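You operate a simulated robot arm through the tools that you are given. There is no shell and no other tool.

Carry out the task below with a simulated robot arm. There is one attempt and no reset: what you move stays moved.

TASK
Roll the rug on to its tube at the drag on the card.
Fine: feed bar up, clamp on, drag set, crank till the tail is in; feed bar back. Where these are worked on the way, their far stop is far enough and under half their travel is too little: feed bar.
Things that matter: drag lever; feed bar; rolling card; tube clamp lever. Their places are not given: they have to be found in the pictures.

Only the result counts: the job must be done as asked and must still hold three seconds after the hand-in. Knocking over, shifting, dropping, spilling or breaking anything else fails it.

THE ROBOT
A 7-joint arm with a two-finger parallel gripper, fixed in place. Base frame: the origin is on the floor under the middle of its stand, x ahead of it, y to its left, z up; the work surface is at about z = 0.78. Units: m, rad, N and s.
With the tool pointing down near the work surface it reaches from about 0.3 to 0.72 m from the base axis. Its first joint turns from -2.897 to 2.897 rad. Payload 3.43 kg.
Tool frame: the origin (TCP) lies between the finger pads and is the grasp point; the fingertips stand 0.03 m ahead of it; z points along the fingers, y is the line along which they close. Largest opening 0.094 m; finger width 0.028, thickness 0.01; the body of the gripper, 0.05 by 0.096 m, starts 0.055 m behind the TCP.
Orientation is that of the tool frame in the base frame, as a unit quaternion [w, x, y, z]. With the fingers straight down and closing along the base's y, the tool's x points along the base's -x, its y along +y and its z along -z.

THE INTERFACE
- The arm moves only by the tool step_arm. Its argument "commands" is a list of rows, each an object (a shift or turn left out is 0, a gripper value left out holds the last) with "translation": the shift along the tool's x, y, z in m, a list of three; "rotation": the turn, a rotation vector about the tool's x, y, z in rad, a list of three; "gripper": the closure in counts, from 0 (fully open) to 255 (shut). In form: [{"translation": [dx, dy, dz], "rotation": [rx, ry, rz], "gripper": gripper}, ...]. A call has 1 to 20 rows; each row shifts and turns the commanded pose from where the row before left it, along the tool's axes as they then stand. Each row takes 0.2 s and may step no farther than 0.05 m and 0.15 rad from the row before; otherwise, or with a gripper value out of range, the whole call is refused. Where a pose cannot be reached the arm comes as near as it can. A force on the tool above 50 N (or 10 N above the force at the start of the call, whichever is more), or a blocked arm, ends the call early, and 0.2 s more pass. The fingers move at their own pace (about 0.108 m/s each) and stop on an object; they squeeze with about 32 N. The grip force told is the motor's: it shows also when the fingers shut on nothing. Time passes only in rows, and 0.2 s behind the last, so rows that do not move let the fingers close. It gives the time, the measured TCP pose, the force on the tool (base axes), the opening and the grip force at its end, in the units of the frame above (readings bear some noise), with the torque about the TCP (base axes, N m) and any sound that the robot's microphone picked up.
- Cameras (640 x 400 px; columns grow to the right, rows downward): "scene" is fixed at [0.218, 0.6505, 1.5013]; the picture's right is [-1.00, -0.09, 0.00], its down [-0.08, 0.88, -0.46] and it looks along [0.04, -0.46, -0.89] (base axes); focal length 214 px, centre (320, 200). "wrist" rides on the gripper at [0.076, 0.014, -0.102] in the tool frame; the picture's right is [-0.18, 0.98, 0.00], its down [-0.75, -0.14, -0.64] and it looks along [-0.63, -0.12, 0.77] (tool axes); focal length 243 px, centre (320, 200).
- camera(camera): a new picture of that camera. The clock stands still meanwhile.
- raise_lower(by): moves the trunk up (or, below 0, down) by that many m; the arm rides with it, the base frame stays. It gives what a move gives, with no picture.
- pixel_to_xyz(camera, pixels): for up to 12 pixels [column, row] of the newest picture of that camera ("zoom" is the newest enlarged one), the place [x, y, z] in the base frame of the surface seen there, good to about 0.002 m. The clock stands still meanwhile.
- enlarge(camera, box): a new picture of the part [left, top, right, bottom] of that camera's present view, enlarged. The clock stands still meanwhile.
- finish_job(): hands the job in; it is judged then, once.

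Open the gripper and draw the arm clear of the work before you hand the job in, unless the task says otherwise.

The tools are called after "Request:" as a command line: name --argument value ..., lists and objects as JSON in quotes. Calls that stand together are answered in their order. step_arm: Moves the arm, as the interface text tells. Its arguments: {"type":"object","properties":{"commands":{"type":"array","items":{"type":"object","properties":{"translation":{"type":"array","items":{"type":"number"}},"rotation":{"type":"array","items":{"type":"number"}},"gripper":{"type":"number"}}}}},"required":["commands"]} The other tools are called the same way: raise_lower (by) moves the trunk up or down; camera (camera) takes a picture; pixel_to_xyz (camera, pixels) gives the place of the surface under pixels of a picture; enlarge (camera, box) takes an enlarged picture of a part of a camera's view; finish_job () hands the job in.

At the start:

```text
t: 0.0
position: [0.3161, 0.3238, 1.2308]
tcp_rot: [0.001, 0.0, 1.0, 0.0]
wrist_force: [0.6, -0.1, 0.4]
wrist_torque: [-0.04, -0.03, -0.02]
grip_width: 0.094
gripper_force: 0.1
trunk travel left (down, up): [-0.125, 0.465]
```

scene: 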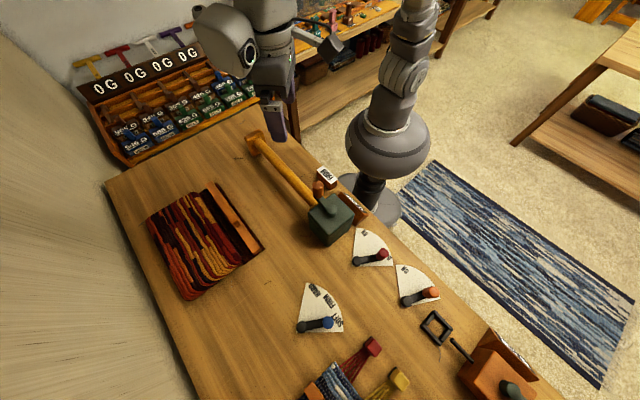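
wrist: 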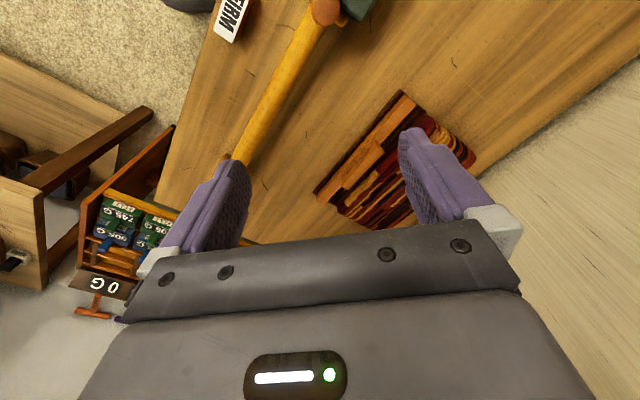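

The scene shows a rug with a wooden bar (205,225), a tube with crank block (330,215), three levers on dials, and a card "FIRM" (327,175). I enlarge the relevant parts.

Request:
enlarge --camera "scene" --box '[230, 120, 400, 260]'

Request:
enlarge --camera "scene" --box '[280, 220, 460, 350]'

Request:
enlarge --camera "scene" --box '[130, 160, 280, 310]'

Request:
enlarge --camera "scene" --box '[290, 290, 560, 400]'

```text
2.86 times, centred on (315, 190) of scene
```

zoom: 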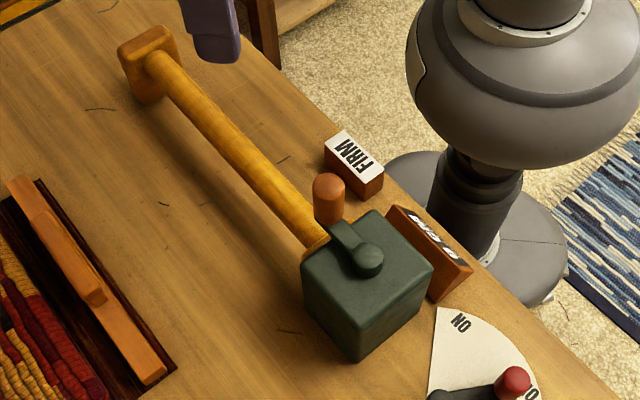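

```text
3.08 times, centred on (370, 285) of scene
```

zoom: 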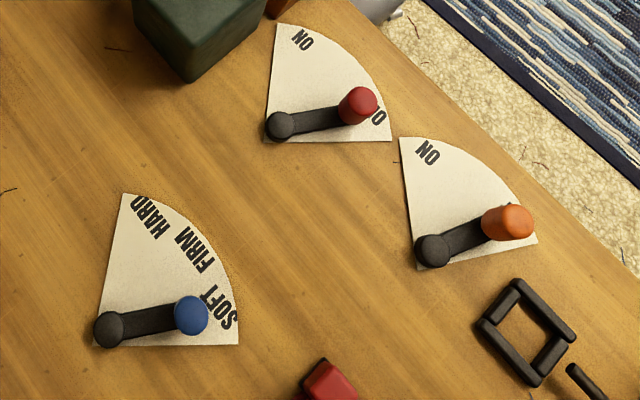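

```text
2.67 times, centred on (205, 235) of scene
```

zoom: 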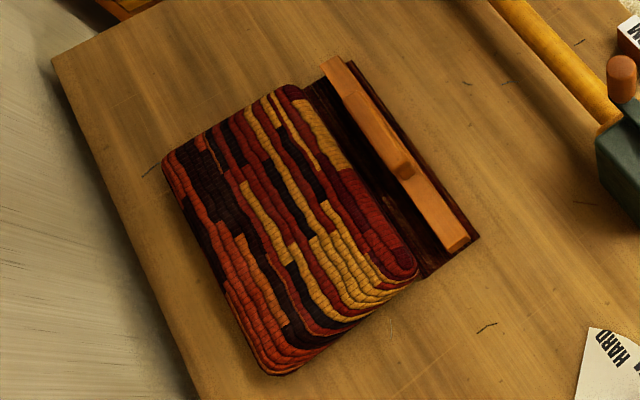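

```text
2.37 times, centred on (425, 345) of scene
```

zoom: 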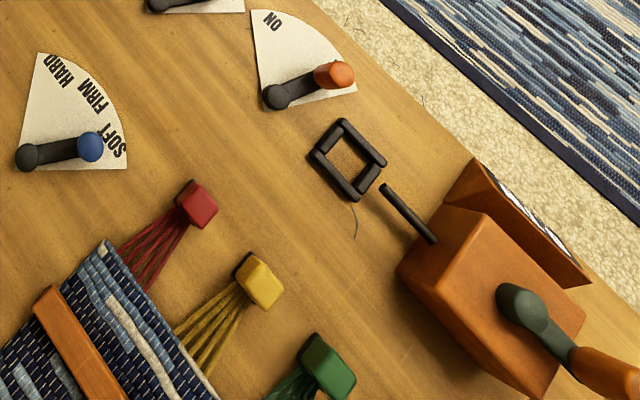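

I need positions: probing the bar, tube, crank, card and levers in the scene picture.

Request:
camera --camera "scene"

Request:
pixel_to_xyz --camera "scene" --pixels '[[213, 190], [229, 215], [243, 246], [252, 137], [285, 175], [320, 183], [330, 202], [334, 214], [327, 175], [355, 205], [384, 253], [434, 292]]'

Request:
pixel_to_xyz --camera "scene" --pixels '[[359, 260], [327, 323], [302, 328], [403, 301], [150, 220], [190, 298], [235, 260], [260, 250], [205, 185], [320, 240], [440, 325], [510, 390]]'

Request:
enlarge --camera "scene" --box '[300, 155, 380, 235]'

```text
taken
```

scene: 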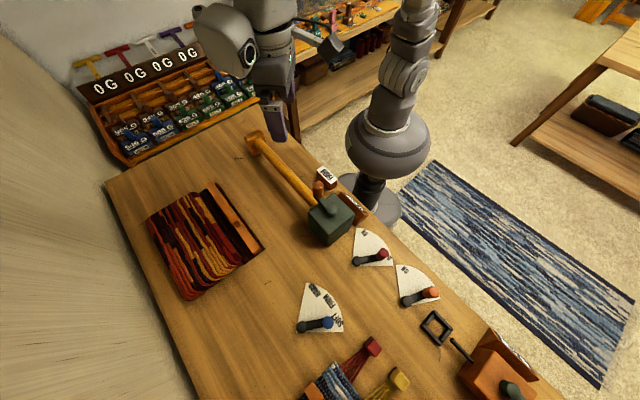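

```text
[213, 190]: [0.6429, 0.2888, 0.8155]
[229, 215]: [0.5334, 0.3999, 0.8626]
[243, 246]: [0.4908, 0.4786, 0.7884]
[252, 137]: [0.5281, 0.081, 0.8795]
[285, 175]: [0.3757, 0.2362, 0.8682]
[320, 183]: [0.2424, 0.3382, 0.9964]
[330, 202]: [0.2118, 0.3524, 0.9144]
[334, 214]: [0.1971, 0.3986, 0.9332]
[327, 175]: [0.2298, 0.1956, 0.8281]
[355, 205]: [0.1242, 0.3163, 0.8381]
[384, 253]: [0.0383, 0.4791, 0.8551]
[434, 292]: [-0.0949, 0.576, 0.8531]
```

```text
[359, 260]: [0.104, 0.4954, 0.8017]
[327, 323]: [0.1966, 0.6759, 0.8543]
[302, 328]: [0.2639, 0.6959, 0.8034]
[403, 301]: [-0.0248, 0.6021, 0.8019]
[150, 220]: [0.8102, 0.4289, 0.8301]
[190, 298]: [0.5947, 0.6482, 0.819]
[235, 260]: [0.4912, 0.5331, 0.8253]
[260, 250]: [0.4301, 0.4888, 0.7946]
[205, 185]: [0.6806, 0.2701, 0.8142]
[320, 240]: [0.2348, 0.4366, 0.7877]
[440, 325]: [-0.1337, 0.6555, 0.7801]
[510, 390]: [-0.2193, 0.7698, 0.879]
```

```text
5.00 times, centred on (340, 195) of scene
```

zoom: 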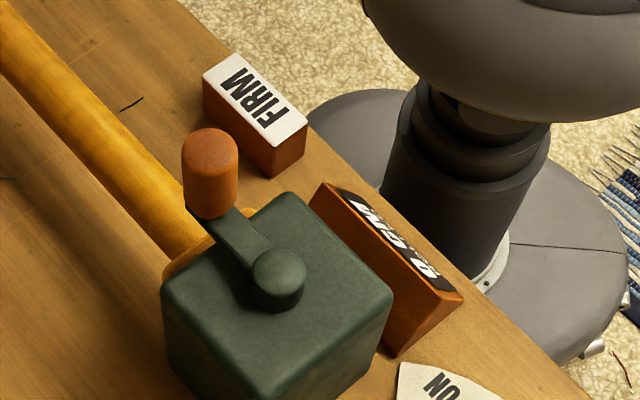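

The wrist view shows the rug and bar at (390,150) and FIRM card at (232,15). I enlarge the wrist view for details.

Request:
enlarge --camera "wrist" --box '[300, 70, 500, 240]'

Request:
enlarge --camera "scene" --box '[190, 175, 270, 260]'

Request:
enlarge --camera "scene" --box '[440, 320, 560, 400]'

```text
2.35 times, centred on (400, 155) of wrist
```

zoom: 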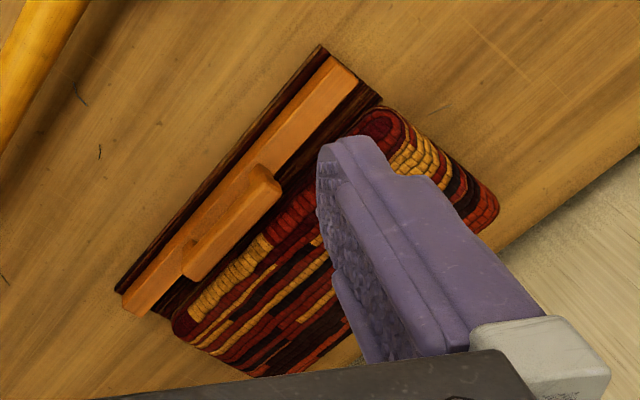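

```text
4.71 times, centred on (230, 218) of scene
```

zoom: 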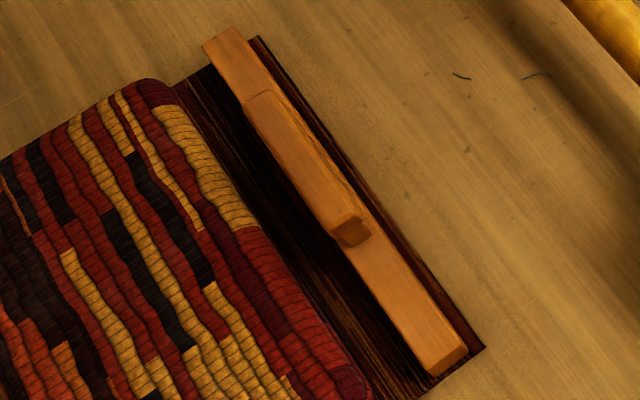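

```text
5.00 times, centred on (500, 360) of scene
```

zoom: 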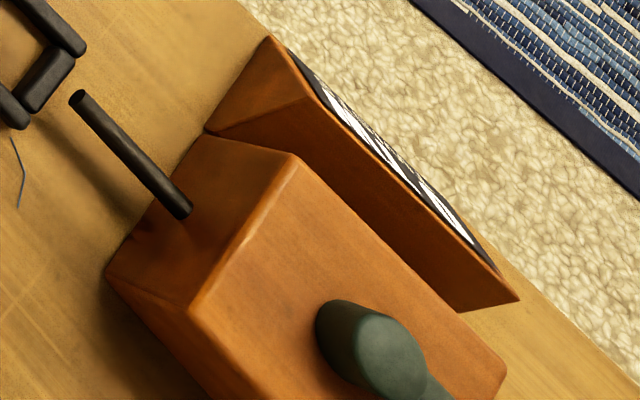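

I turn the tool about its vertical axis so the wrist camera looks along the table toward the machine and levers; the arm is well above everything (z 1.23), so this is clear.

Request:
step_arm --commands '[{"rotation": [0, 0, -0.15]}, {"rotation": [0, 0, -0.15]}, {"rotation": [0, 0, -0.15]}, {"rotation": [0, 0, -0.15]}, {"rotation": [0, 0, -0.15]}, {"rotation": [0, 0, -0.15]}, {"rotation": [0, 0, -0.15]}, {"rotation": [0, 0, -0.15]}, {"rotation": [0, 0, -0.15]}, {"rotation": [0, 0, -0.15]}, {"rotation": [0, 0, -0.15]}, {"rotation": [0, 0, -0.15]}, {"rotation": [0, 0, -0.15]}, {"rotation": [0, 0, -0.15]}, {"rotation": [0, 0, -0.15]}, {"rotation": [0, 0, -0.14]}]'

Request:
camera --camera "wrist"

```text
t: 3.4
position: [0.3181, 0.3238, 1.2293]
tcp_rot: [0.0, 0.93, -0.367, 0.0]
wrist_force: [0.9, 0.9, -0.3]
wrist_torque: [0.01, 0.0, -0.01]
grip_width: 0.0939
gripper_force: 0.1
trunk travel left (down, up): [-0.125, 0.465]
```

```text
taken
```

wrist: 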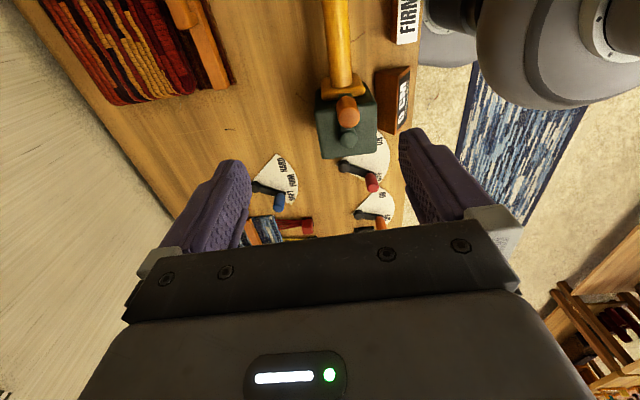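

The view now covers machine, card and levers. I enlarge the counter panel (397,98), the card (405,20), and levers.

Request:
enlarge --camera "wrist" --box '[310, 0, 450, 100]'

Request:
enlarge --camera "wrist" --box '[300, 60, 420, 230]'

Request:
enlarge --camera "wrist" --box '[230, 140, 330, 250]'

Request:
enlarge --camera "wrist" --box '[40, 0, 250, 120]'

```text
4.00 times, centred on (380, 50) of wrist
```

zoom: 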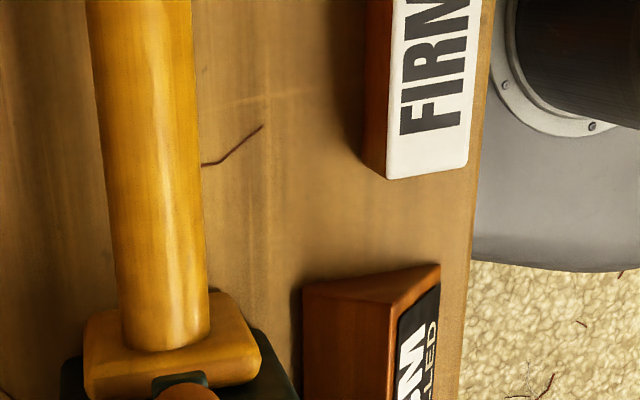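

```text
2.35 times, centred on (360, 145) of wrist
```

zoom: 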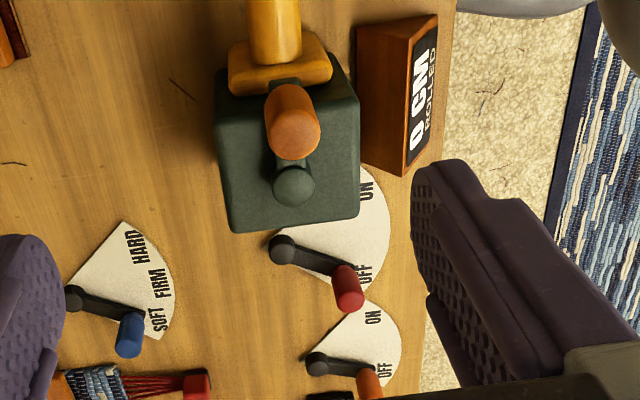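

```text
3.64 times, centred on (280, 195) of wrist
```

zoom: 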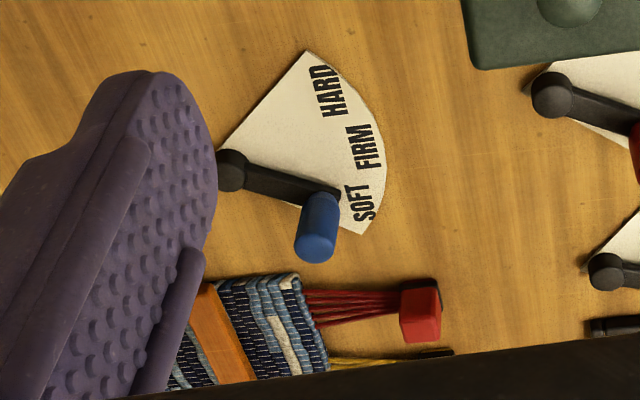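

```text
3.05 times, centred on (145, 60) of wrist
```

zoom: 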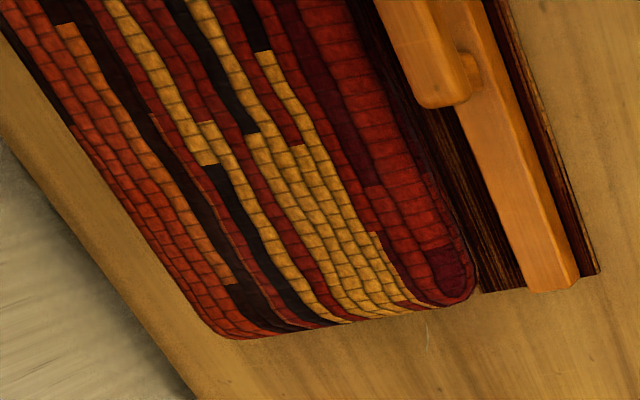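

The panel reads "0 CM ROLLED" and the card says FIRM; levers: drag (blue) on SOFT, red and orange on OFF. I move the wrist camera above the feed bar handle to see how it moves.

Request:
step_arm --commands '[{"translation": [0.0148, -0.0335, 0.03]}, {"translation": [0.0148, -0.0335, 0.03]}, {"translation": [0.0148, -0.0335, 0.03]}, {"translation": [0.0148, -0.0335, 0.03]}, {"translation": [0.0148, -0.0335, 0.03]}, {"translation": [0.0148, -0.0335, 0.03]}]'

Request:
camera --camera "wrist"

Request:
camera --camera "scene"

```text
t: 4.8
position: [0.5208, 0.4101, 1.0498]
tcp_rot: [0.0, 0.93, -0.367, 0.0]
wrist_force: [-0.1, -0.1, 0.4]
wrist_torque: [-0.01, -0.02, -0.01]
grip_width: 0.0938
gripper_force: 0.0
trunk travel left (down, up): [-0.125, 0.465]
```

```text
taken
```

wrist: 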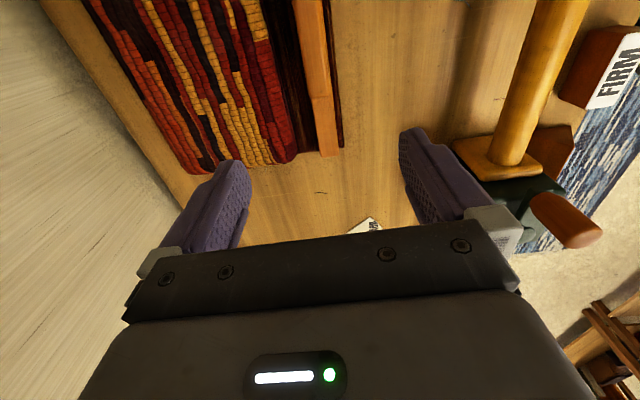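

```text
taken
```

scene: 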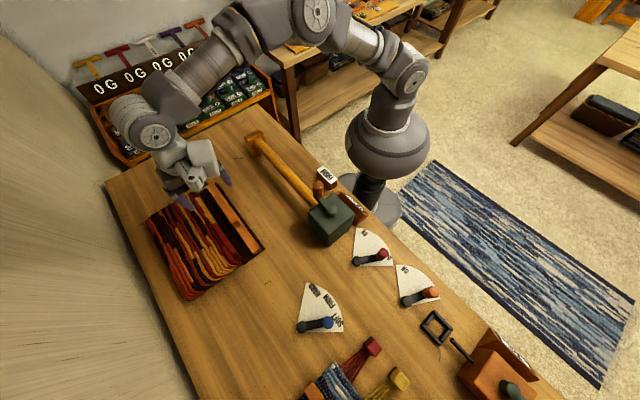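

The bar shows at (315,80) in the wrist view; I enlarge it and take positions across it.

Request:
enlarge --camera "wrist" --box '[240, 0, 400, 160]'

Request:
pixel_to_xyz --camera "wrist" --pixels '[[300, 10], [318, 10], [330, 10], [310, 50], [318, 70], [318, 90], [328, 70], [328, 130], [338, 130], [290, 60], [345, 60], [325, 150]]'

```text
2.50 times, centred on (320, 80) of wrist
```

zoom: 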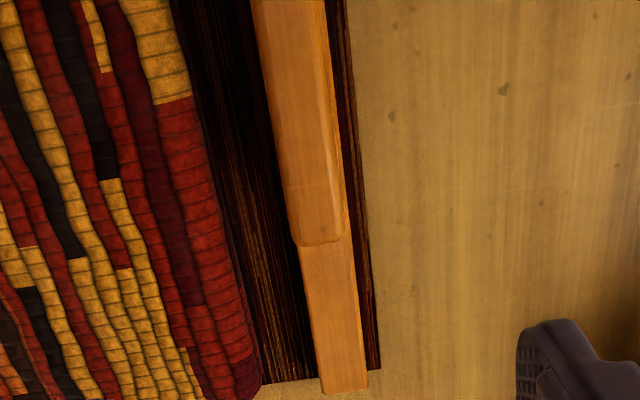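

```text
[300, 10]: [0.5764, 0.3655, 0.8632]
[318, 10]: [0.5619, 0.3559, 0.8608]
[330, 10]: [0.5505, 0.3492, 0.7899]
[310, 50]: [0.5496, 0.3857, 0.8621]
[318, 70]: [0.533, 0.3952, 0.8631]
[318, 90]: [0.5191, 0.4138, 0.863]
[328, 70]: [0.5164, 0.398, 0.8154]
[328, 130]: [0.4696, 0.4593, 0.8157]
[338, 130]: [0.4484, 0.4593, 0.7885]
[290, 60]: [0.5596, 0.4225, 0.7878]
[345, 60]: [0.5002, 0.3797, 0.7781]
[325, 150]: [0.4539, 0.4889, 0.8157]
```

Bar top is z 0.8155, handle top 0.863, plate 0.788. I query handle end points in the scene view and zoom in on it from there too.

Request:
enlarge --camera "scene" --box '[190, 175, 270, 260]'

Request:
pixel_to_xyz --camera "scene" --pixels '[[219, 197], [221, 200], [224, 205], [232, 220], [234, 223], [225, 210], [229, 210], [233, 217], [230, 219], [236, 228]]'

```text
4.71 times, centred on (230, 218) of scene
```

zoom: 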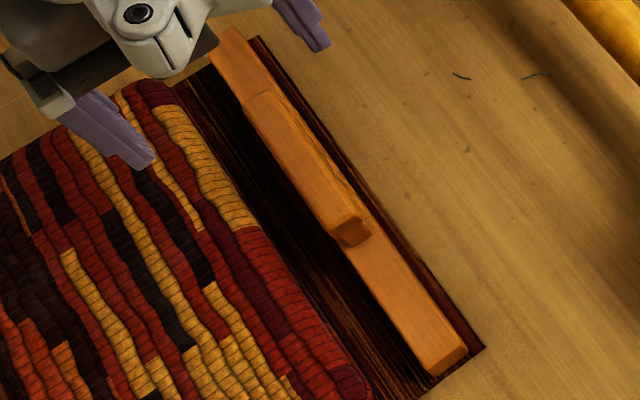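

```text
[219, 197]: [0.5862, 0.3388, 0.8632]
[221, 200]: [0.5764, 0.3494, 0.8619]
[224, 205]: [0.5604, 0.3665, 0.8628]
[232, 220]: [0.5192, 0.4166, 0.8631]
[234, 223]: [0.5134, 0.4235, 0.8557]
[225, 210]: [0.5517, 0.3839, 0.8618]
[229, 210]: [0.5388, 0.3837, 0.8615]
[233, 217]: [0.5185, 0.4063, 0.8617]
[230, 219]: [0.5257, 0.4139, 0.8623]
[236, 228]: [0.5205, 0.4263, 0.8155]
```

I measure the bar's direction from edge points in the zoomed scene image.

Request:
pixel_to_xyz --camera "zoom" --pixels '[[222, 60], [425, 362], [240, 40], [460, 340], [250, 105], [330, 225], [280, 95], [355, 215], [262, 40], [480, 346], [180, 90], [410, 390]]'

```text
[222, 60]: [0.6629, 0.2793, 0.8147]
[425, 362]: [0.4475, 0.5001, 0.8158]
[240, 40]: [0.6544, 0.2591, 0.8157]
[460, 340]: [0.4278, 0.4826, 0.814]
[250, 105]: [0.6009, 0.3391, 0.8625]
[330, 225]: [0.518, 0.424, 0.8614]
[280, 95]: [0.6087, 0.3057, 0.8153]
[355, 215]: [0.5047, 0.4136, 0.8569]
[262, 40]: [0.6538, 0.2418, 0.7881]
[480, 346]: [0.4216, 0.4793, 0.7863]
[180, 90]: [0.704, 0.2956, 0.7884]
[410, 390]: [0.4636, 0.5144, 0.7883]
```

Bar runs at about 134.5° with its handle centred near (0.553, 0.377), ~0.02 wide. I align the tool, part-close the gripper to ~0.05, and come down to just above the handle.

Request:
step_arm --commands '[{"rotation": [0, 0, 0.042], "gripper": 110}, {"translation": [0.0093, 0.0002, 0.028]}, {"translation": [0.0093, 0.0002, 0.028]}, {"translation": [0.0093, 0.0002, 0.028]}, {"translation": [0.0093, 0.0002, 0.028]}, {"translation": [0.0093, 0.0002, 0.028]}, {}]'

Request:
camera --camera "wrist"

Request:
enlarge --camera "scene" --box '[160, 140, 290, 260]'

```text
t: 6.4
position: [0.5519, 0.3751, 0.9105]
tcp_rot: [0.0, 0.922, -0.387, 0.0]
wrist_force: [0.2, 0.3, -0.5]
wrist_torque: [0.0, 0.01, 0.0]
grip_width: 0.0537
gripper_force: 0.1
trunk travel left (down, up): [-0.125, 0.465]
```

```text
taken
```

wrist: 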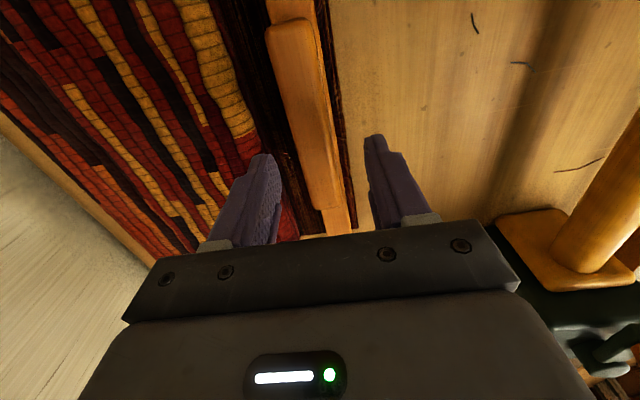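

```text
3.33 times, centred on (225, 200) of scene
```

zoom: 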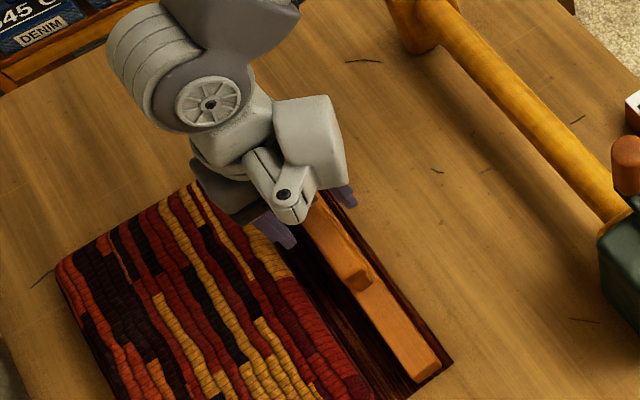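

The handle sits between the fingers (315–335 at row 180). I descend 0.056 m and close.

Request:
step_arm --commands '[{"translation": [0, 0, 0.014]}, {"translation": [0, 0, 0.014]}, {"translation": [0, 0, 0.014]}, {"translation": [0, 0, 0.014]}, {}, {"gripper": 255}, {}, {}]'

```text
t: 8.2
position: [0.551, 0.3749, 0.8538]
tcp_rot: [0.0, 0.922, -0.387, 0.0]
wrist_force: [1.1, 0.7, -0.3]
wrist_torque: [0.02, -0.09, 1.15]
grip_width: 0.0305
gripper_force: 44.7
trunk travel left (down, up): [-0.125, 0.465]
```

Gripped (width 0.0305, force 44.7). I try a gentle lift of 1 cm to see whether the bar moves up.

Request:
step_arm --commands '[{"translation": [0, 0, -0.005]}, {"translation": [0, 0, -0.005]}, {}]'

Request:
enlarge --camera "scene" --box '[160, 140, 290, 260]'

```text
t: 9.0
position: [0.5523, 0.3761, 0.8591]
tcp_rot: [0.002, 0.922, -0.387, -0.003]
wrist_force: [-1.5, -1.5, -46.4]
wrist_torque: [0.14, -0.17, 0.99]
grip_width: 0.0307
gripper_force: 44.8
trunk travel left (down, up): [-0.125, 0.465]
```

```text
3.33 times, centred on (225, 200) of scene
```

zoom: 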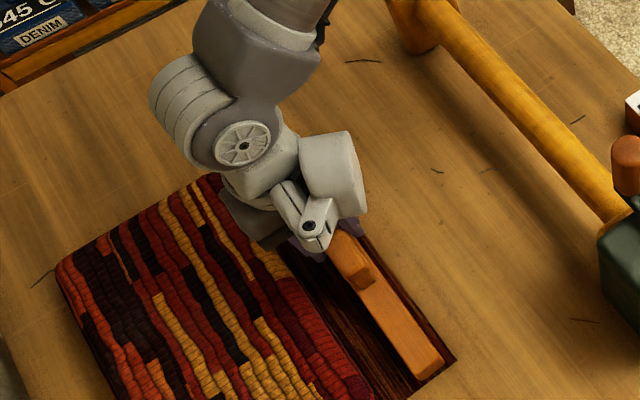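

Lifting meets 46 N of resistance, so the bar doesn't lift. I go back down and try sliding it across the plate toward the rug (tool −y).

Request:
step_arm --commands '[{"translation": [0, 0, 0.005]}, {"translation": [0, 0, 0.005]}, {}, {"translation": [0, -0.004, 0]}, {"translation": [0, -0.004, 0]}, {}]'

```text
t: 10.4
position: [0.5549, 0.3787, 0.8586]
tcp_rot: [-0.004, 0.922, -0.387, 0.003]
wrist_force: [-7.6, -10.3, 47.5]
wrist_torque: [-0.26, 0.27, 1.01]
grip_width: 0.0308
gripper_force: 45.2
trunk travel left (down, up): [-0.125, 0.465]
```

Vertical force is now +47 N from grip slip; I unload that by 5 mm and push a bit further toward the rug to see if it slides.

Request:
step_arm --commands '[{"translation": [0, 0, -0.005]}, {}, {"translation": [0, -0.004, 0]}, {"translation": [0, -0.004, 0]}, {}]'

```text
t: 11.4
position: [0.5549, 0.3774, 0.8584]
tcp_rot: [0.009, 0.922, -0.387, -0.003]
wrist_force: [-28.5, -28.9, 24.4]
wrist_torque: [0.13, 0.64, 0.79]
grip_width: 0.0305
gripper_force: 44.8
trunk travel left (down, up): [-0.125, 0.465]
stopped in row 5: the force on the tool passed its limit at 65 N (the readings are from after the stop); the commanded pose is now the measured one
```

It blocks toward the rug (65 N). I try toward the tube (tool +y) with small steps.

Request:
step_arm --commands '[{"translation": [0, 0.004, 0]}, {"translation": [0, 0.004, 0]}, {"translation": [0, 0.004, 0]}, {}]'

```text
t: 12.4
position: [0.5497, 0.3733, 0.8589]
tcp_rot: [0.006, 0.922, -0.387, -0.003]
wrist_force: [5.4, -1.4, 34.1]
wrist_torque: [-0.08, -0.17, 1.14]
grip_width: 0.0308
gripper_force: 45.4
trunk travel left (down, up): [-0.125, 0.465]
```

Little force so far (5 N). I continue toward the tube.

Request:
step_arm --commands '[{"translation": [0, 0.004, 0]}, {"translation": [0, 0.004, 0]}, {"translation": [0, 0.004, 0]}, {}]'

Request:
enlarge --camera "scene" --box '[160, 140, 290, 260]'

```text
t: 13.4
position: [0.5405, 0.3654, 0.8575]
tcp_rot: [0.007, 0.922, -0.387, -0.003]
wrist_force: [5.4, -3.5, 42.3]
wrist_torque: [0.03, -0.16, 0.88]
grip_width: 0.0307
gripper_force: 45.4
trunk travel left (down, up): [-0.125, 0.465]
```

```text
3.33 times, centred on (225, 200) of scene
```

zoom: 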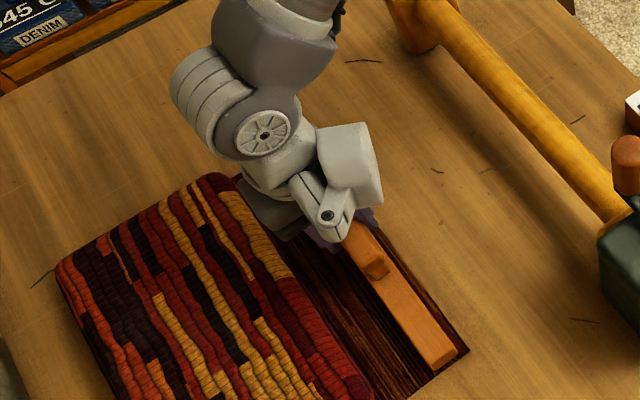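

The bar (with the dark leader strip) slides toward the tube. I unload the vertical force a bit and keep sliding toward the tube.

Request:
step_arm --commands '[{"translation": [0, 0, -0.003]}, {"translation": [0, 0.006, 0]}, {"translation": [0, 0.006, 0]}, {"translation": [0, 0.006, 0]}, {"translation": [0, 0.006, 0]}, {}]'

```text
t: 14.8
position: [0.5246, 0.3488, 0.8573]
tcp_rot: [0.009, 0.922, -0.388, -0.005]
wrist_force: [3.6, -5.3, 4.0]
wrist_torque: [0.06, -0.35, 1.04]
grip_width: 0.0303
gripper_force: 44.7
trunk travel left (down, up): [-0.125, 0.465]
```

Force is low now. I keep sliding toward the tube in steps, watching for the far stop.

Request:
step_arm --commands '[{"translation": [0, 0.008, 0]}, {"translation": [0, 0.008, 0]}, {"translation": [0, 0.008, 0]}, {"translation": [0, 0.008, 0]}, {"translation": [0, 0.008, 0]}, {}]'

Request:
camera --camera "scene"

```text
t: 16.2
position: [0.4981, 0.3194, 0.8572]
tcp_rot: [0.009, 0.921, -0.388, -0.004]
wrist_force: [7.1, -7.7, -14.2]
wrist_torque: [-0.11, -0.58, 1.0]
grip_width: 0.0306
gripper_force: 45.1
trunk travel left (down, up): [-0.125, 0.465]
```

```text
taken
```

scene: 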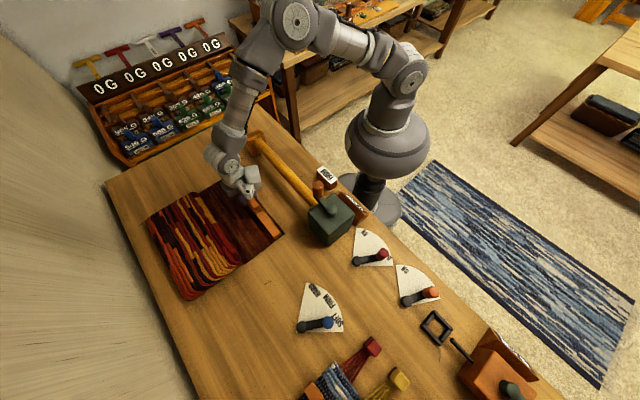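

Side force suggests the slide runs along (−0.68,−0.73); I turn the tool back 0.04 rad to match and continue toward the tube.

Request:
step_arm --commands '[{"rotation": [0, 0, -0.02]}, {"rotation": [0, 0, -0.02]}, {"translation": [0, 0.006, 0]}, {"translation": [0, 0.006, 0]}, {"translation": [0, 0.006, 0]}, {}]'

```text
t: 17.6
position: [0.4847, 0.3075, 0.8574]
tcp_rot: [0.009, 0.93, -0.368, -0.005]
wrist_force: [1.7, 0.1, -27.2]
wrist_torque: [0.26, -0.08, -0.91]
grip_width: 0.0309
gripper_force: 45.5
trunk travel left (down, up): [-0.125, 0.465]
```

Lateral force is near zero. I relieve the −27 N vertical force with a 2 mm lower command and keep sliding.

Request:
step_arm --commands '[{"translation": [0, 0.0, 0.002], "rotation": [0, 0, 0.02]}, {"translation": [0, 0.007, 0]}, {"translation": [0, 0.007, 0]}, {"translation": [0, 0.007, 0]}, {"translation": [0, 0.007, 0]}, {}]'

```text
t: 19.0
position: [0.463, 0.2873, 0.8586]
tcp_rot: [0.008, 0.926, -0.378, -0.004]
wrist_force: [-0.5, 3.5, 0.6]
wrist_torque: [0.21, -0.01, -0.91]
grip_width: 0.0304
gripper_force: 45.0
trunk travel left (down, up): [-0.125, 0.465]
```

Still free (force <4 N). I keep on toward the tube.

Request:
step_arm --commands '[{"translation": [0, 0.007, 0]}, {"translation": [0, 0.007, 0]}, {"translation": [0, 0.007, 0]}, {"translation": [0, 0.007, 0]}, {}]'

Request:
camera --camera "scene"

Request:
enlarge --camera "scene" --box '[190, 110, 350, 260]'

```text
t: 19.6
position: [0.4623, 0.2865, 0.8581]
tcp_rot: [0.0, 0.926, -0.379, -0.001]
wrist_force: [21.4, 22.9, -26.8]
wrist_torque: [-0.04, -0.03, -1.05]
grip_width: 0.0308
gripper_force: 44.9
trunk travel left (down, up): [-0.125, 0.465]
stopped in row 2: the force on the tool passed its limit at 57 N (the readings are from after the stop); the commanded pose is now the measured one
```

```text
taken
```

scene: 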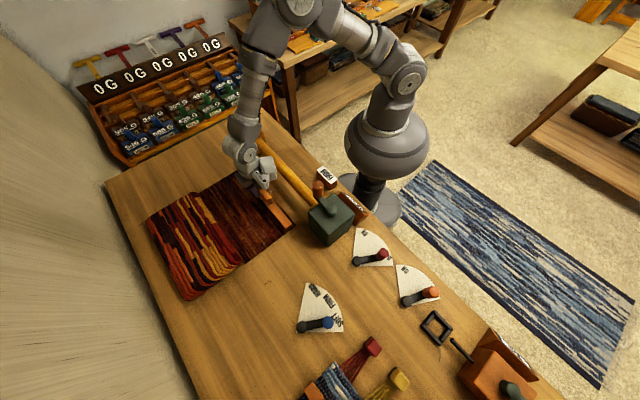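

```text
2.67 times, centred on (270, 185) of scene
```

zoom: 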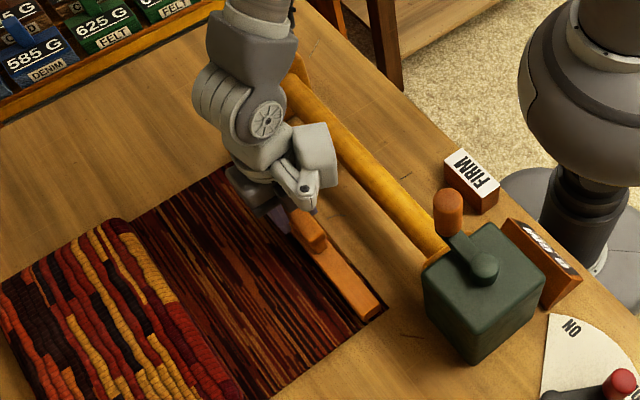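

The bar hit its far stop after 0.125 m of travel. I open the fingers and lift clear.

Request:
step_arm --commands '[{"translation": [0, -0.001, 0]}, {"gripper": 100}, {}, {}, {"translation": [0, 0, -0.02]}, {"translation": [0, 0, -0.04]}, {"translation": [0, 0, -0.04]}, {"translation": [0, 0, -0.04]}, {"translation": [0, 0, -0.04]}, {}]'

Request:
camera --camera "scene"

Request:
camera --camera "wrist"

```text
t: 21.8
position: [0.4609, 0.2837, 1.0404]
tcp_rot: [0.001, 0.926, -0.378, 0.0]
wrist_force: [-1.5, -0.5, -0.2]
wrist_torque: [0.01, -0.01, -0.03]
grip_width: 0.0573
gripper_force: 0.0
trunk travel left (down, up): [-0.125, 0.465]
```

```text
taken
```

scene: 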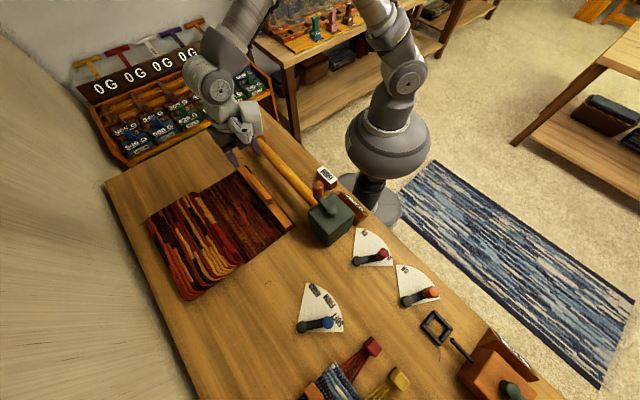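

```text
taken
```

wrist: 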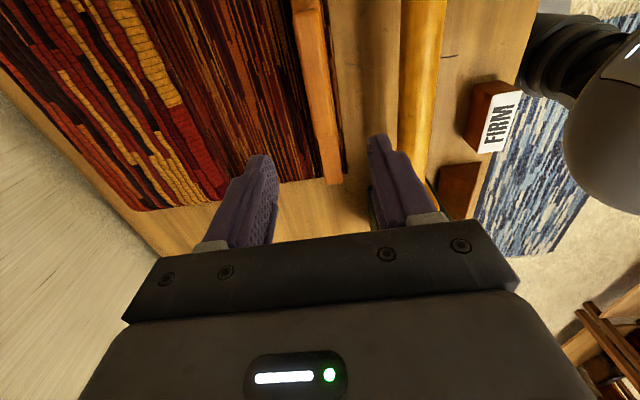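

The bar stays put. Next I move the wrist camera over the levers (staying above the crank at z>1.08) to check which ON/OFF lever is the tube clamp.

Request:
step_arm --commands '[{"translation": [0, 0, -0.04]}, {"translation": [-0.0394, 0.0218, -0.005]}, {"translation": [-0.0394, 0.0218, -0.005]}, {"translation": [-0.0394, 0.0218, -0.005]}, {"translation": [-0.0394, 0.0218, -0.005]}, {"translation": [-0.0394, 0.0218, -0.005]}, {"translation": [-0.0394, 0.0218, -0.005]}, {"translation": [-0.0394, 0.0218, -0.005]}, {"translation": [-0.0394, 0.0218, -0.005]}, {}]'

Request:
camera --camera "wrist"

Request:
enlarge --camera "wrist" --box '[150, 0, 470, 230]'

```text
t: 24.0
position: [0.1135, 0.3796, 1.1216]
tcp_rot: [0.001, 0.926, -0.378, 0.0]
wrist_force: [-1.1, 0.8, -0.8]
wrist_torque: [0.0, 0.02, 0.0]
grip_width: 0.0571
gripper_force: 0.1
trunk travel left (down, up): [-0.125, 0.465]
```

```text
taken
```

wrist: 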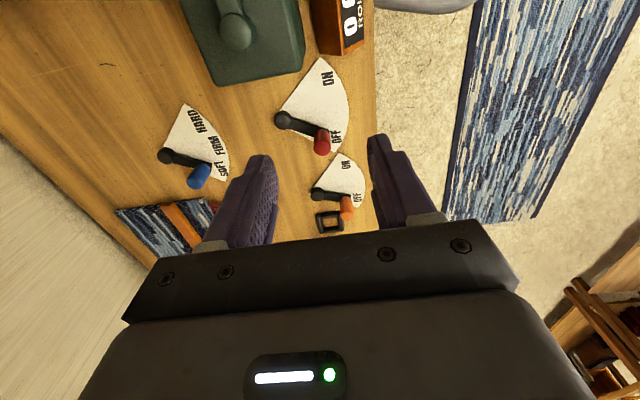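

```text
1.74 times, centred on (310, 115) of wrist
```

zoom: 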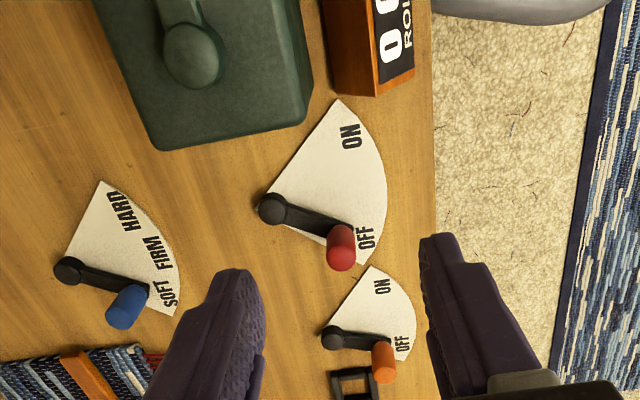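

The red lever sits right behind the green tube machine on the same line; the orange one belongs to the next station. I measure pivots, knobs and labels.

Request:
pixel_to_xyz --camera "zoom" --pixels '[[272, 208], [340, 235], [342, 258], [348, 135], [365, 240], [338, 100], [387, 190], [362, 262], [310, 222], [325, 228], [343, 268], [332, 250]]'

Request:
pixel_to_xyz --camera "zoom" --pixels '[[68, 268], [125, 298], [125, 315], [122, 208], [158, 250], [170, 295], [102, 182], [172, 312], [95, 278], [125, 325]]'

Request:
enlarge --camera "scene" --box '[340, 220, 400, 275]'

```text
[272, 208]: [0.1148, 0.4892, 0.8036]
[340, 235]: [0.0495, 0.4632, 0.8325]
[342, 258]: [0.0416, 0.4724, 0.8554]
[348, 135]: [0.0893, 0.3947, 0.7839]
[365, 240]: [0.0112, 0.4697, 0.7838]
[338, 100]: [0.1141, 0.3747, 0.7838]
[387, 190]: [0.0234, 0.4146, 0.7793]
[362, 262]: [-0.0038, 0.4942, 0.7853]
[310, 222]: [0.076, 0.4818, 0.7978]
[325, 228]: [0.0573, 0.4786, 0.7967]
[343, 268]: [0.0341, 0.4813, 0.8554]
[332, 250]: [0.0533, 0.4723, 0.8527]
```

```text
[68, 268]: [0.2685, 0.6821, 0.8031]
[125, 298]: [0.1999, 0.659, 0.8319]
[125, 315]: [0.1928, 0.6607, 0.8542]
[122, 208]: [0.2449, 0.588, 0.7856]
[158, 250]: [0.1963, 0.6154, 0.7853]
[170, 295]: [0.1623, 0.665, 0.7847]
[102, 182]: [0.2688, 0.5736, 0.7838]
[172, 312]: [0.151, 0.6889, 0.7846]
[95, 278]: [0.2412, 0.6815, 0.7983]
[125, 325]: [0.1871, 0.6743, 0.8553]
```

```text
7.27 times, centred on (370, 248) of scene
```

zoom: 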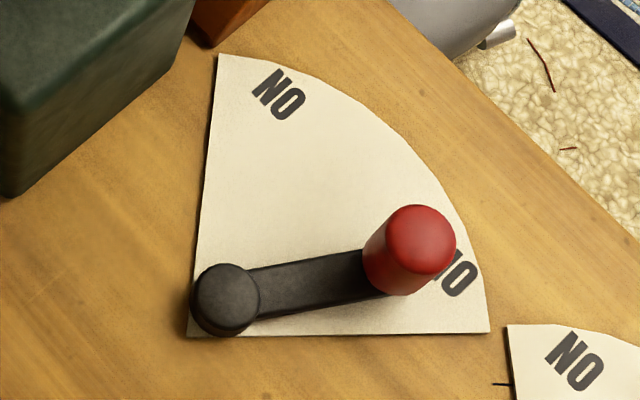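

Red knob sits at about (0.038,0.476) around pivot (0.11,0.492); ON is ~66° counterclockwise. I check the green box and panel extents near the ON end before choosing the grip.

Request:
enlarge --camera "wrist" --box '[170, 0, 390, 140]'

Request:
pixel_to_xyz --camera "wrist" --pixels '[[209, 80], [300, 62], [304, 72], [303, 40], [292, 5], [240, 75], [236, 35], [330, 50], [358, 46], [318, 45], [350, 30], [215, 60]]'

```text
2.86 times, centred on (280, 70) of wrist
```

zoom: 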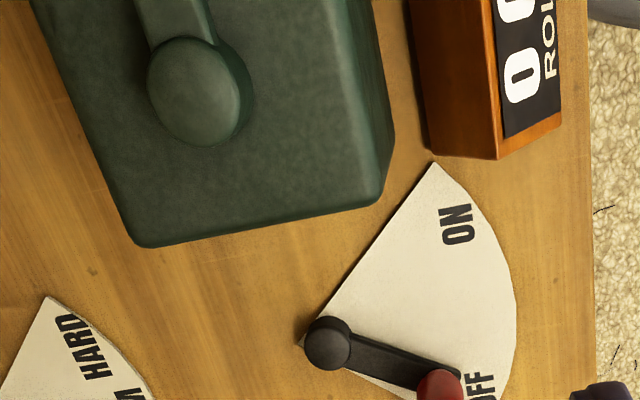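

```text
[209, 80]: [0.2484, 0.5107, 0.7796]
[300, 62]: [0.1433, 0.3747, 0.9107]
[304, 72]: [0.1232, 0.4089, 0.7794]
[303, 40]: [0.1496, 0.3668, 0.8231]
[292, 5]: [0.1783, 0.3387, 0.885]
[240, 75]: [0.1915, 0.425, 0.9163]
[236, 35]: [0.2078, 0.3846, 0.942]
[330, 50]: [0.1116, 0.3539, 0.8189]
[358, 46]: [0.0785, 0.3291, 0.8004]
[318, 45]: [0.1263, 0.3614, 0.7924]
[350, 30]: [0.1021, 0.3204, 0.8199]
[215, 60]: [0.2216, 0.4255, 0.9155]
```

The ON end has room if I grip with the closing axis along the table edge and the camera toward the robot. I refine the pivot and knob centres first.

Request:
pixel_to_xyz --camera "zoom" --pixels '[[329, 342], [308, 342], [349, 342], [329, 322], [329, 365]]'

Request:
pixel_to_xyz --camera "scene" --pixels '[[357.3, 259], [357.3, 261], [355, 260], [360, 260], [383.5, 252], [383.5, 254], [380.5, 253], [387, 253], [302, 327.5], [327.5, 321], [324, 322.5], [331, 322.5]]'

```text
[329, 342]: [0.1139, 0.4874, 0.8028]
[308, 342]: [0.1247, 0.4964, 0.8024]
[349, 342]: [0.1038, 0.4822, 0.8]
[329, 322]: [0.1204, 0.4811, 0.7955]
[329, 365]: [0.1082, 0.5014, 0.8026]
```

```text
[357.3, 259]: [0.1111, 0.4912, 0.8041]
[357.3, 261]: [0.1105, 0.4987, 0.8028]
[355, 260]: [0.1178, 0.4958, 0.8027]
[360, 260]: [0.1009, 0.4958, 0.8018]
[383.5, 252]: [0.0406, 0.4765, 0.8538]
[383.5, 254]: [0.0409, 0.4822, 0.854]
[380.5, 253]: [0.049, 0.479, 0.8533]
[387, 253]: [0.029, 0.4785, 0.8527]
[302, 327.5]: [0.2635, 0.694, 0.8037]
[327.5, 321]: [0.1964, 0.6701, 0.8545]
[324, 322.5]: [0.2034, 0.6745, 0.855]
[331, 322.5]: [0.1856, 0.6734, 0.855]
```

I rotate the tool by 1.546 rad and go above the red knob at (0.039,0.478).

Request:
step_arm --commands '[{"rotation": [0, 0, 0.15]}, {"rotation": [0, 0, 0.15]}, {"rotation": [0, 0, 0.15]}, {"rotation": [0, 0, 0.15]}, {"rotation": [0, 0, 0.15]}, {"rotation": [0, 0, 0.15]}, {"rotation": [0, 0, 0.15]}, {"rotation": [0, 0, 0.15]}, {"rotation": [0, 0, 0.15]}, {"rotation": [0, 0, 0.15]}, {"rotation": [0, 0, 0.046]}, {"translation": [-0.007, 0.0405, 0]}, {"translation": [-0.007, 0.0405, 0]}, {"translation": [-0.007, 0.0405, 0]}, {"translation": [0, 0, 0.04]}, {"translation": [0, 0, 0.04]}, {"translation": [0, 0, 0.04]}, {"translation": [0, 0, 0.04]}, {"translation": [0, 0, 0.035]}, {}]'

Request:
camera --camera "wrist"

Request:
enlarge --camera "scene" --box '[300, 160, 440, 290]'

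```text
t: 28.2
position: [0.0366, 0.4781, 0.9254]
tcp_rot: [-0.001, -0.401, 0.916, -0.001]
wrist_force: [-0.4, 0.3, 0.6]
wrist_torque: [-0.01, 0.01, -0.03]
grip_width: 0.057
gripper_force: 0.0
trunk travel left (down, up): [-0.125, 0.465]
```

```text
taken
```

wrist: 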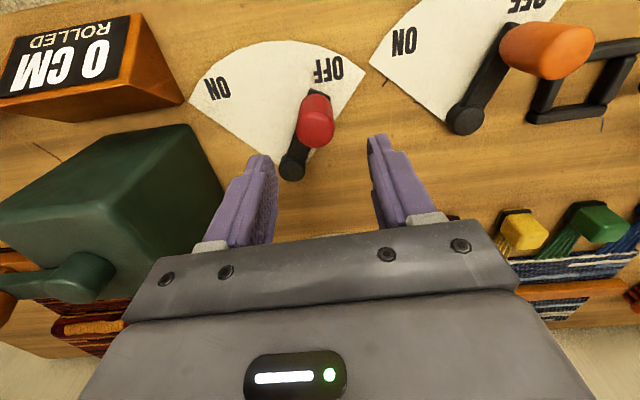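

```text
3.08 times, centred on (370, 225) of scene
```

zoom: 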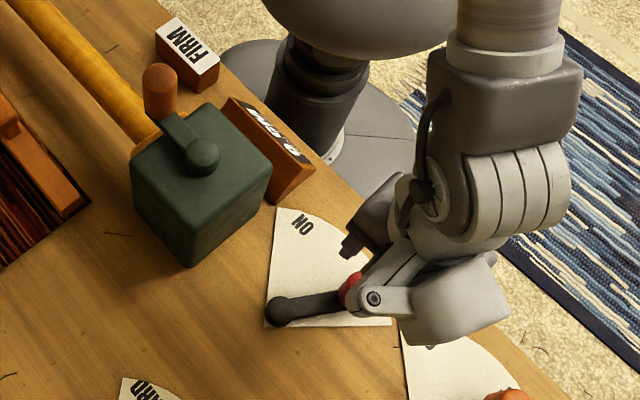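

The red knob is right below the TCP (top at ≈(316,135)). I descend to z≈0.845 and close on it.

Request:
step_arm --commands '[{"translation": [0, 0, 0.02]}, {"translation": [0, 0, 0.02]}, {"translation": [0, 0, 0.02]}, {"translation": [0, 0, 0.02]}, {}, {"gripper": 255}, {}, {}]'

```text
t: 30.0
position: [0.0413, 0.4754, 0.8454]
tcp_rot: [-0.001, -0.399, 0.917, -0.001]
wrist_force: [13.5, -16.3, -8.4]
wrist_torque: [0.32, -0.35, 0.06]
grip_width: 0.0289
gripper_force: 44.9
trunk travel left (down, up): [-0.125, 0.465]
```

Gripped the red knob (0.029). I start moving it along its arc counterclockwise (pivot ≈(0.112,0.4945)), first ~29°.

Request:
step_arm --commands '[{"translation": [0.0021, -0.0105, 0]}, {"translation": [0.004, -0.0095, 0]}, {"translation": [0.0027, -0.0099, 0]}, {"translation": [0.0013, -0.0102, 0]}, {}]'

```text
t: 31.2
position: [0.0614, 0.4435, 0.8456]
tcp_rot: [0.0, -0.398, 0.917, 0.0]
wrist_force: [-0.9, -1.0, -9.4]
wrist_torque: [0.54, -0.41, -0.09]
grip_width: 0.0286
gripper_force: 45.7
trunk travel left (down, up): [-0.125, 0.465]
```

It follows with low force. I continue to the ON end.

Request:
step_arm --commands '[{"translation": [-0.0002, -0.0102, 0]}, {"translation": [-0.0016, -0.0102, 0]}, {"translation": [-0.0031, -0.0098, 0]}, {"translation": [-0.0043, -0.0093, 0]}, {}]'

Request:
enlarge --camera "scene" --box '[300, 160, 440, 290]'

Request:
camera --camera "wrist"

```text
t: 32.4
position: [0.0947, 0.4231, 0.8457]
tcp_rot: [0.0, -0.399, 0.917, 0.0]
wrist_force: [-9.8, 4.3, 3.7]
wrist_torque: [-0.76, 0.04, -0.68]
grip_width: 0.0293
gripper_force: 45.5
trunk travel left (down, up): [-0.125, 0.465]
```

```text
3.08 times, centred on (370, 225) of scene
```

zoom: 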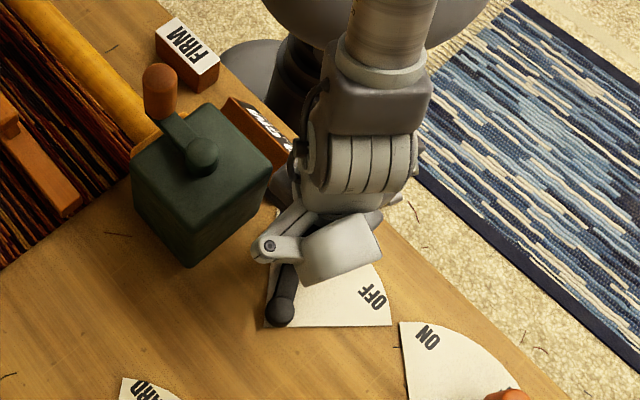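

```text
taken
```

wrist: 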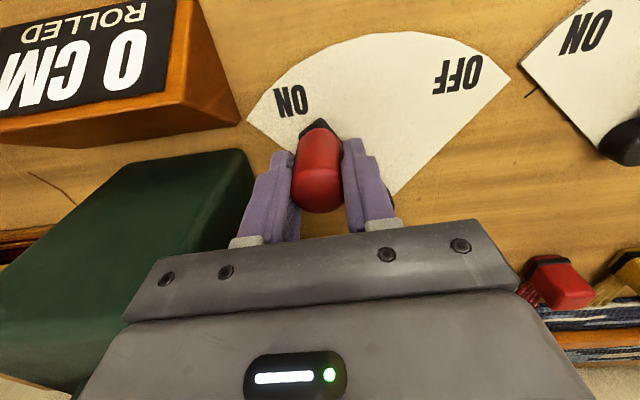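

The lever is at ~256°, pointing at ON. I push a little further to feel for the stop.

Request:
step_arm --commands '[{"translation": [-0.0025, -0.004, 0]}, {"translation": [-0.0025, -0.004, 0]}, {}]'

```text
t: 33.0
position: [0.0948, 0.4242, 0.8459]
tcp_rot: [-0.003, -0.403, 0.915, 0.004]
wrist_force: [-30.7, 8.1, 3.6]
wrist_torque: [-1.03, 0.25, -0.11]
grip_width: 0.0295
gripper_force: 44.9
trunk travel left (down, up): [-0.125, 0.465]
stopped in row 3: the force on the tool passed its limit at 54 N (the readings are from after the stop); the commanded pose is now the measured one
```

It's against the ON stop. I release and rise.

Request:
step_arm --commands '[{"gripper": 110}, {}, {}, {"translation": [0, 0, -0.03]}, {"translation": [0, 0, -0.04]}, {"translation": [0, 0, -0.04]}, {"translation": [0, 0, -0.04]}, {}]'

Request:
camera --camera "wrist"

Request:
enlarge --camera "scene" --box '[280, 220, 460, 350]'

```text
t: 34.8
position: [0.101, 0.4212, 0.9977]
tcp_rot: [-0.003, -0.402, 0.916, 0.002]
wrist_force: [-0.7, -0.2, 0.6]
wrist_torque: [0.05, 0.0, 0.02]
grip_width: 0.0538
gripper_force: 0.1
trunk travel left (down, up): [-0.125, 0.465]
```

```text
taken
```

wrist: 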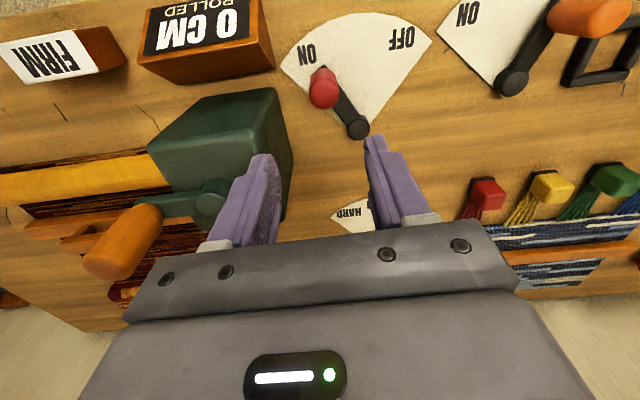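

```text
3.08 times, centred on (370, 285) of scene
```

zoom: 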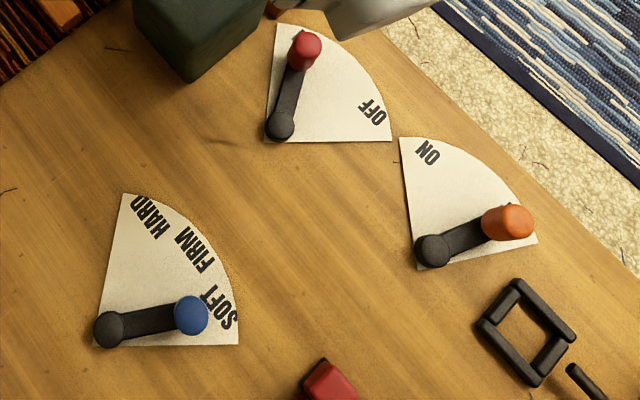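

Red lever is now ON. I move to above the blue drag knob at about (0.195,0.672).

Request:
step_arm --commands '[{"translation": [-0.0414, 0.017, 0]}, {"translation": [-0.0414, 0.017, 0]}, {"translation": [-0.0414, 0.017, 0]}, {"translation": [-0.0414, 0.017, 0]}, {"translation": [-0.0414, 0.017, 0]}, {"translation": [-0.0414, 0.017, 0]}, {}, {"translation": [0, 0, 0.035]}, {"translation": [0, 0, 0.035]}, {}]'

Request:
camera --camera "wrist"

```text
t: 37.0
position: [0.1938, 0.6753, 0.9252]
tcp_rot: [-0.002, -0.402, 0.916, 0.002]
wrist_force: [-0.5, -0.2, 0.8]
wrist_torque: [0.05, 0.01, -0.05]
grip_width: 0.0536
gripper_force: 0.1
trunk travel left (down, up): [-0.125, 0.465]
```

```text
taken
```

wrist: 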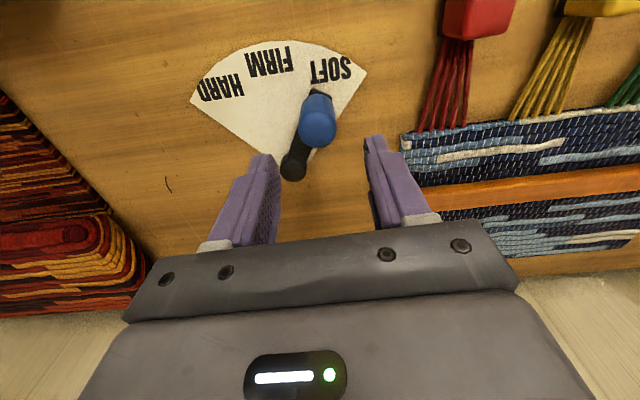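

Blue knob top is at (318,130), aligned. I descend and grip it.

Request:
step_arm --commands '[{"translation": [0, 0, 0.02]}, {"translation": [0, 0, 0.02]}, {"translation": [0, 0, 0.02]}, {"translation": [0, 0, 0.02]}, {}, {"gripper": 255}, {}, {}]'

Request:
camera --camera "wrist"

```text
t: 38.8
position: [0.1969, 0.673, 0.8456]
tcp_rot: [-0.002, -0.401, 0.916, 0.001]
wrist_force: [9.5, -10.9, -2.1]
wrist_torque: [-0.79, -1.0, 0.24]
grip_width: 0.0288
gripper_force: 45.4
trunk travel left (down, up): [-0.125, 0.465]
```

```text
taken
```

wrist: 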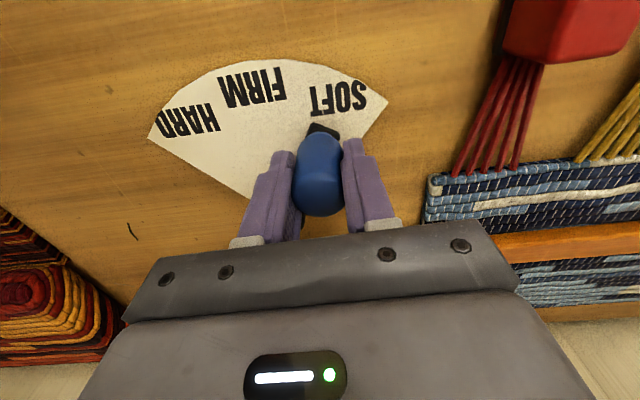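

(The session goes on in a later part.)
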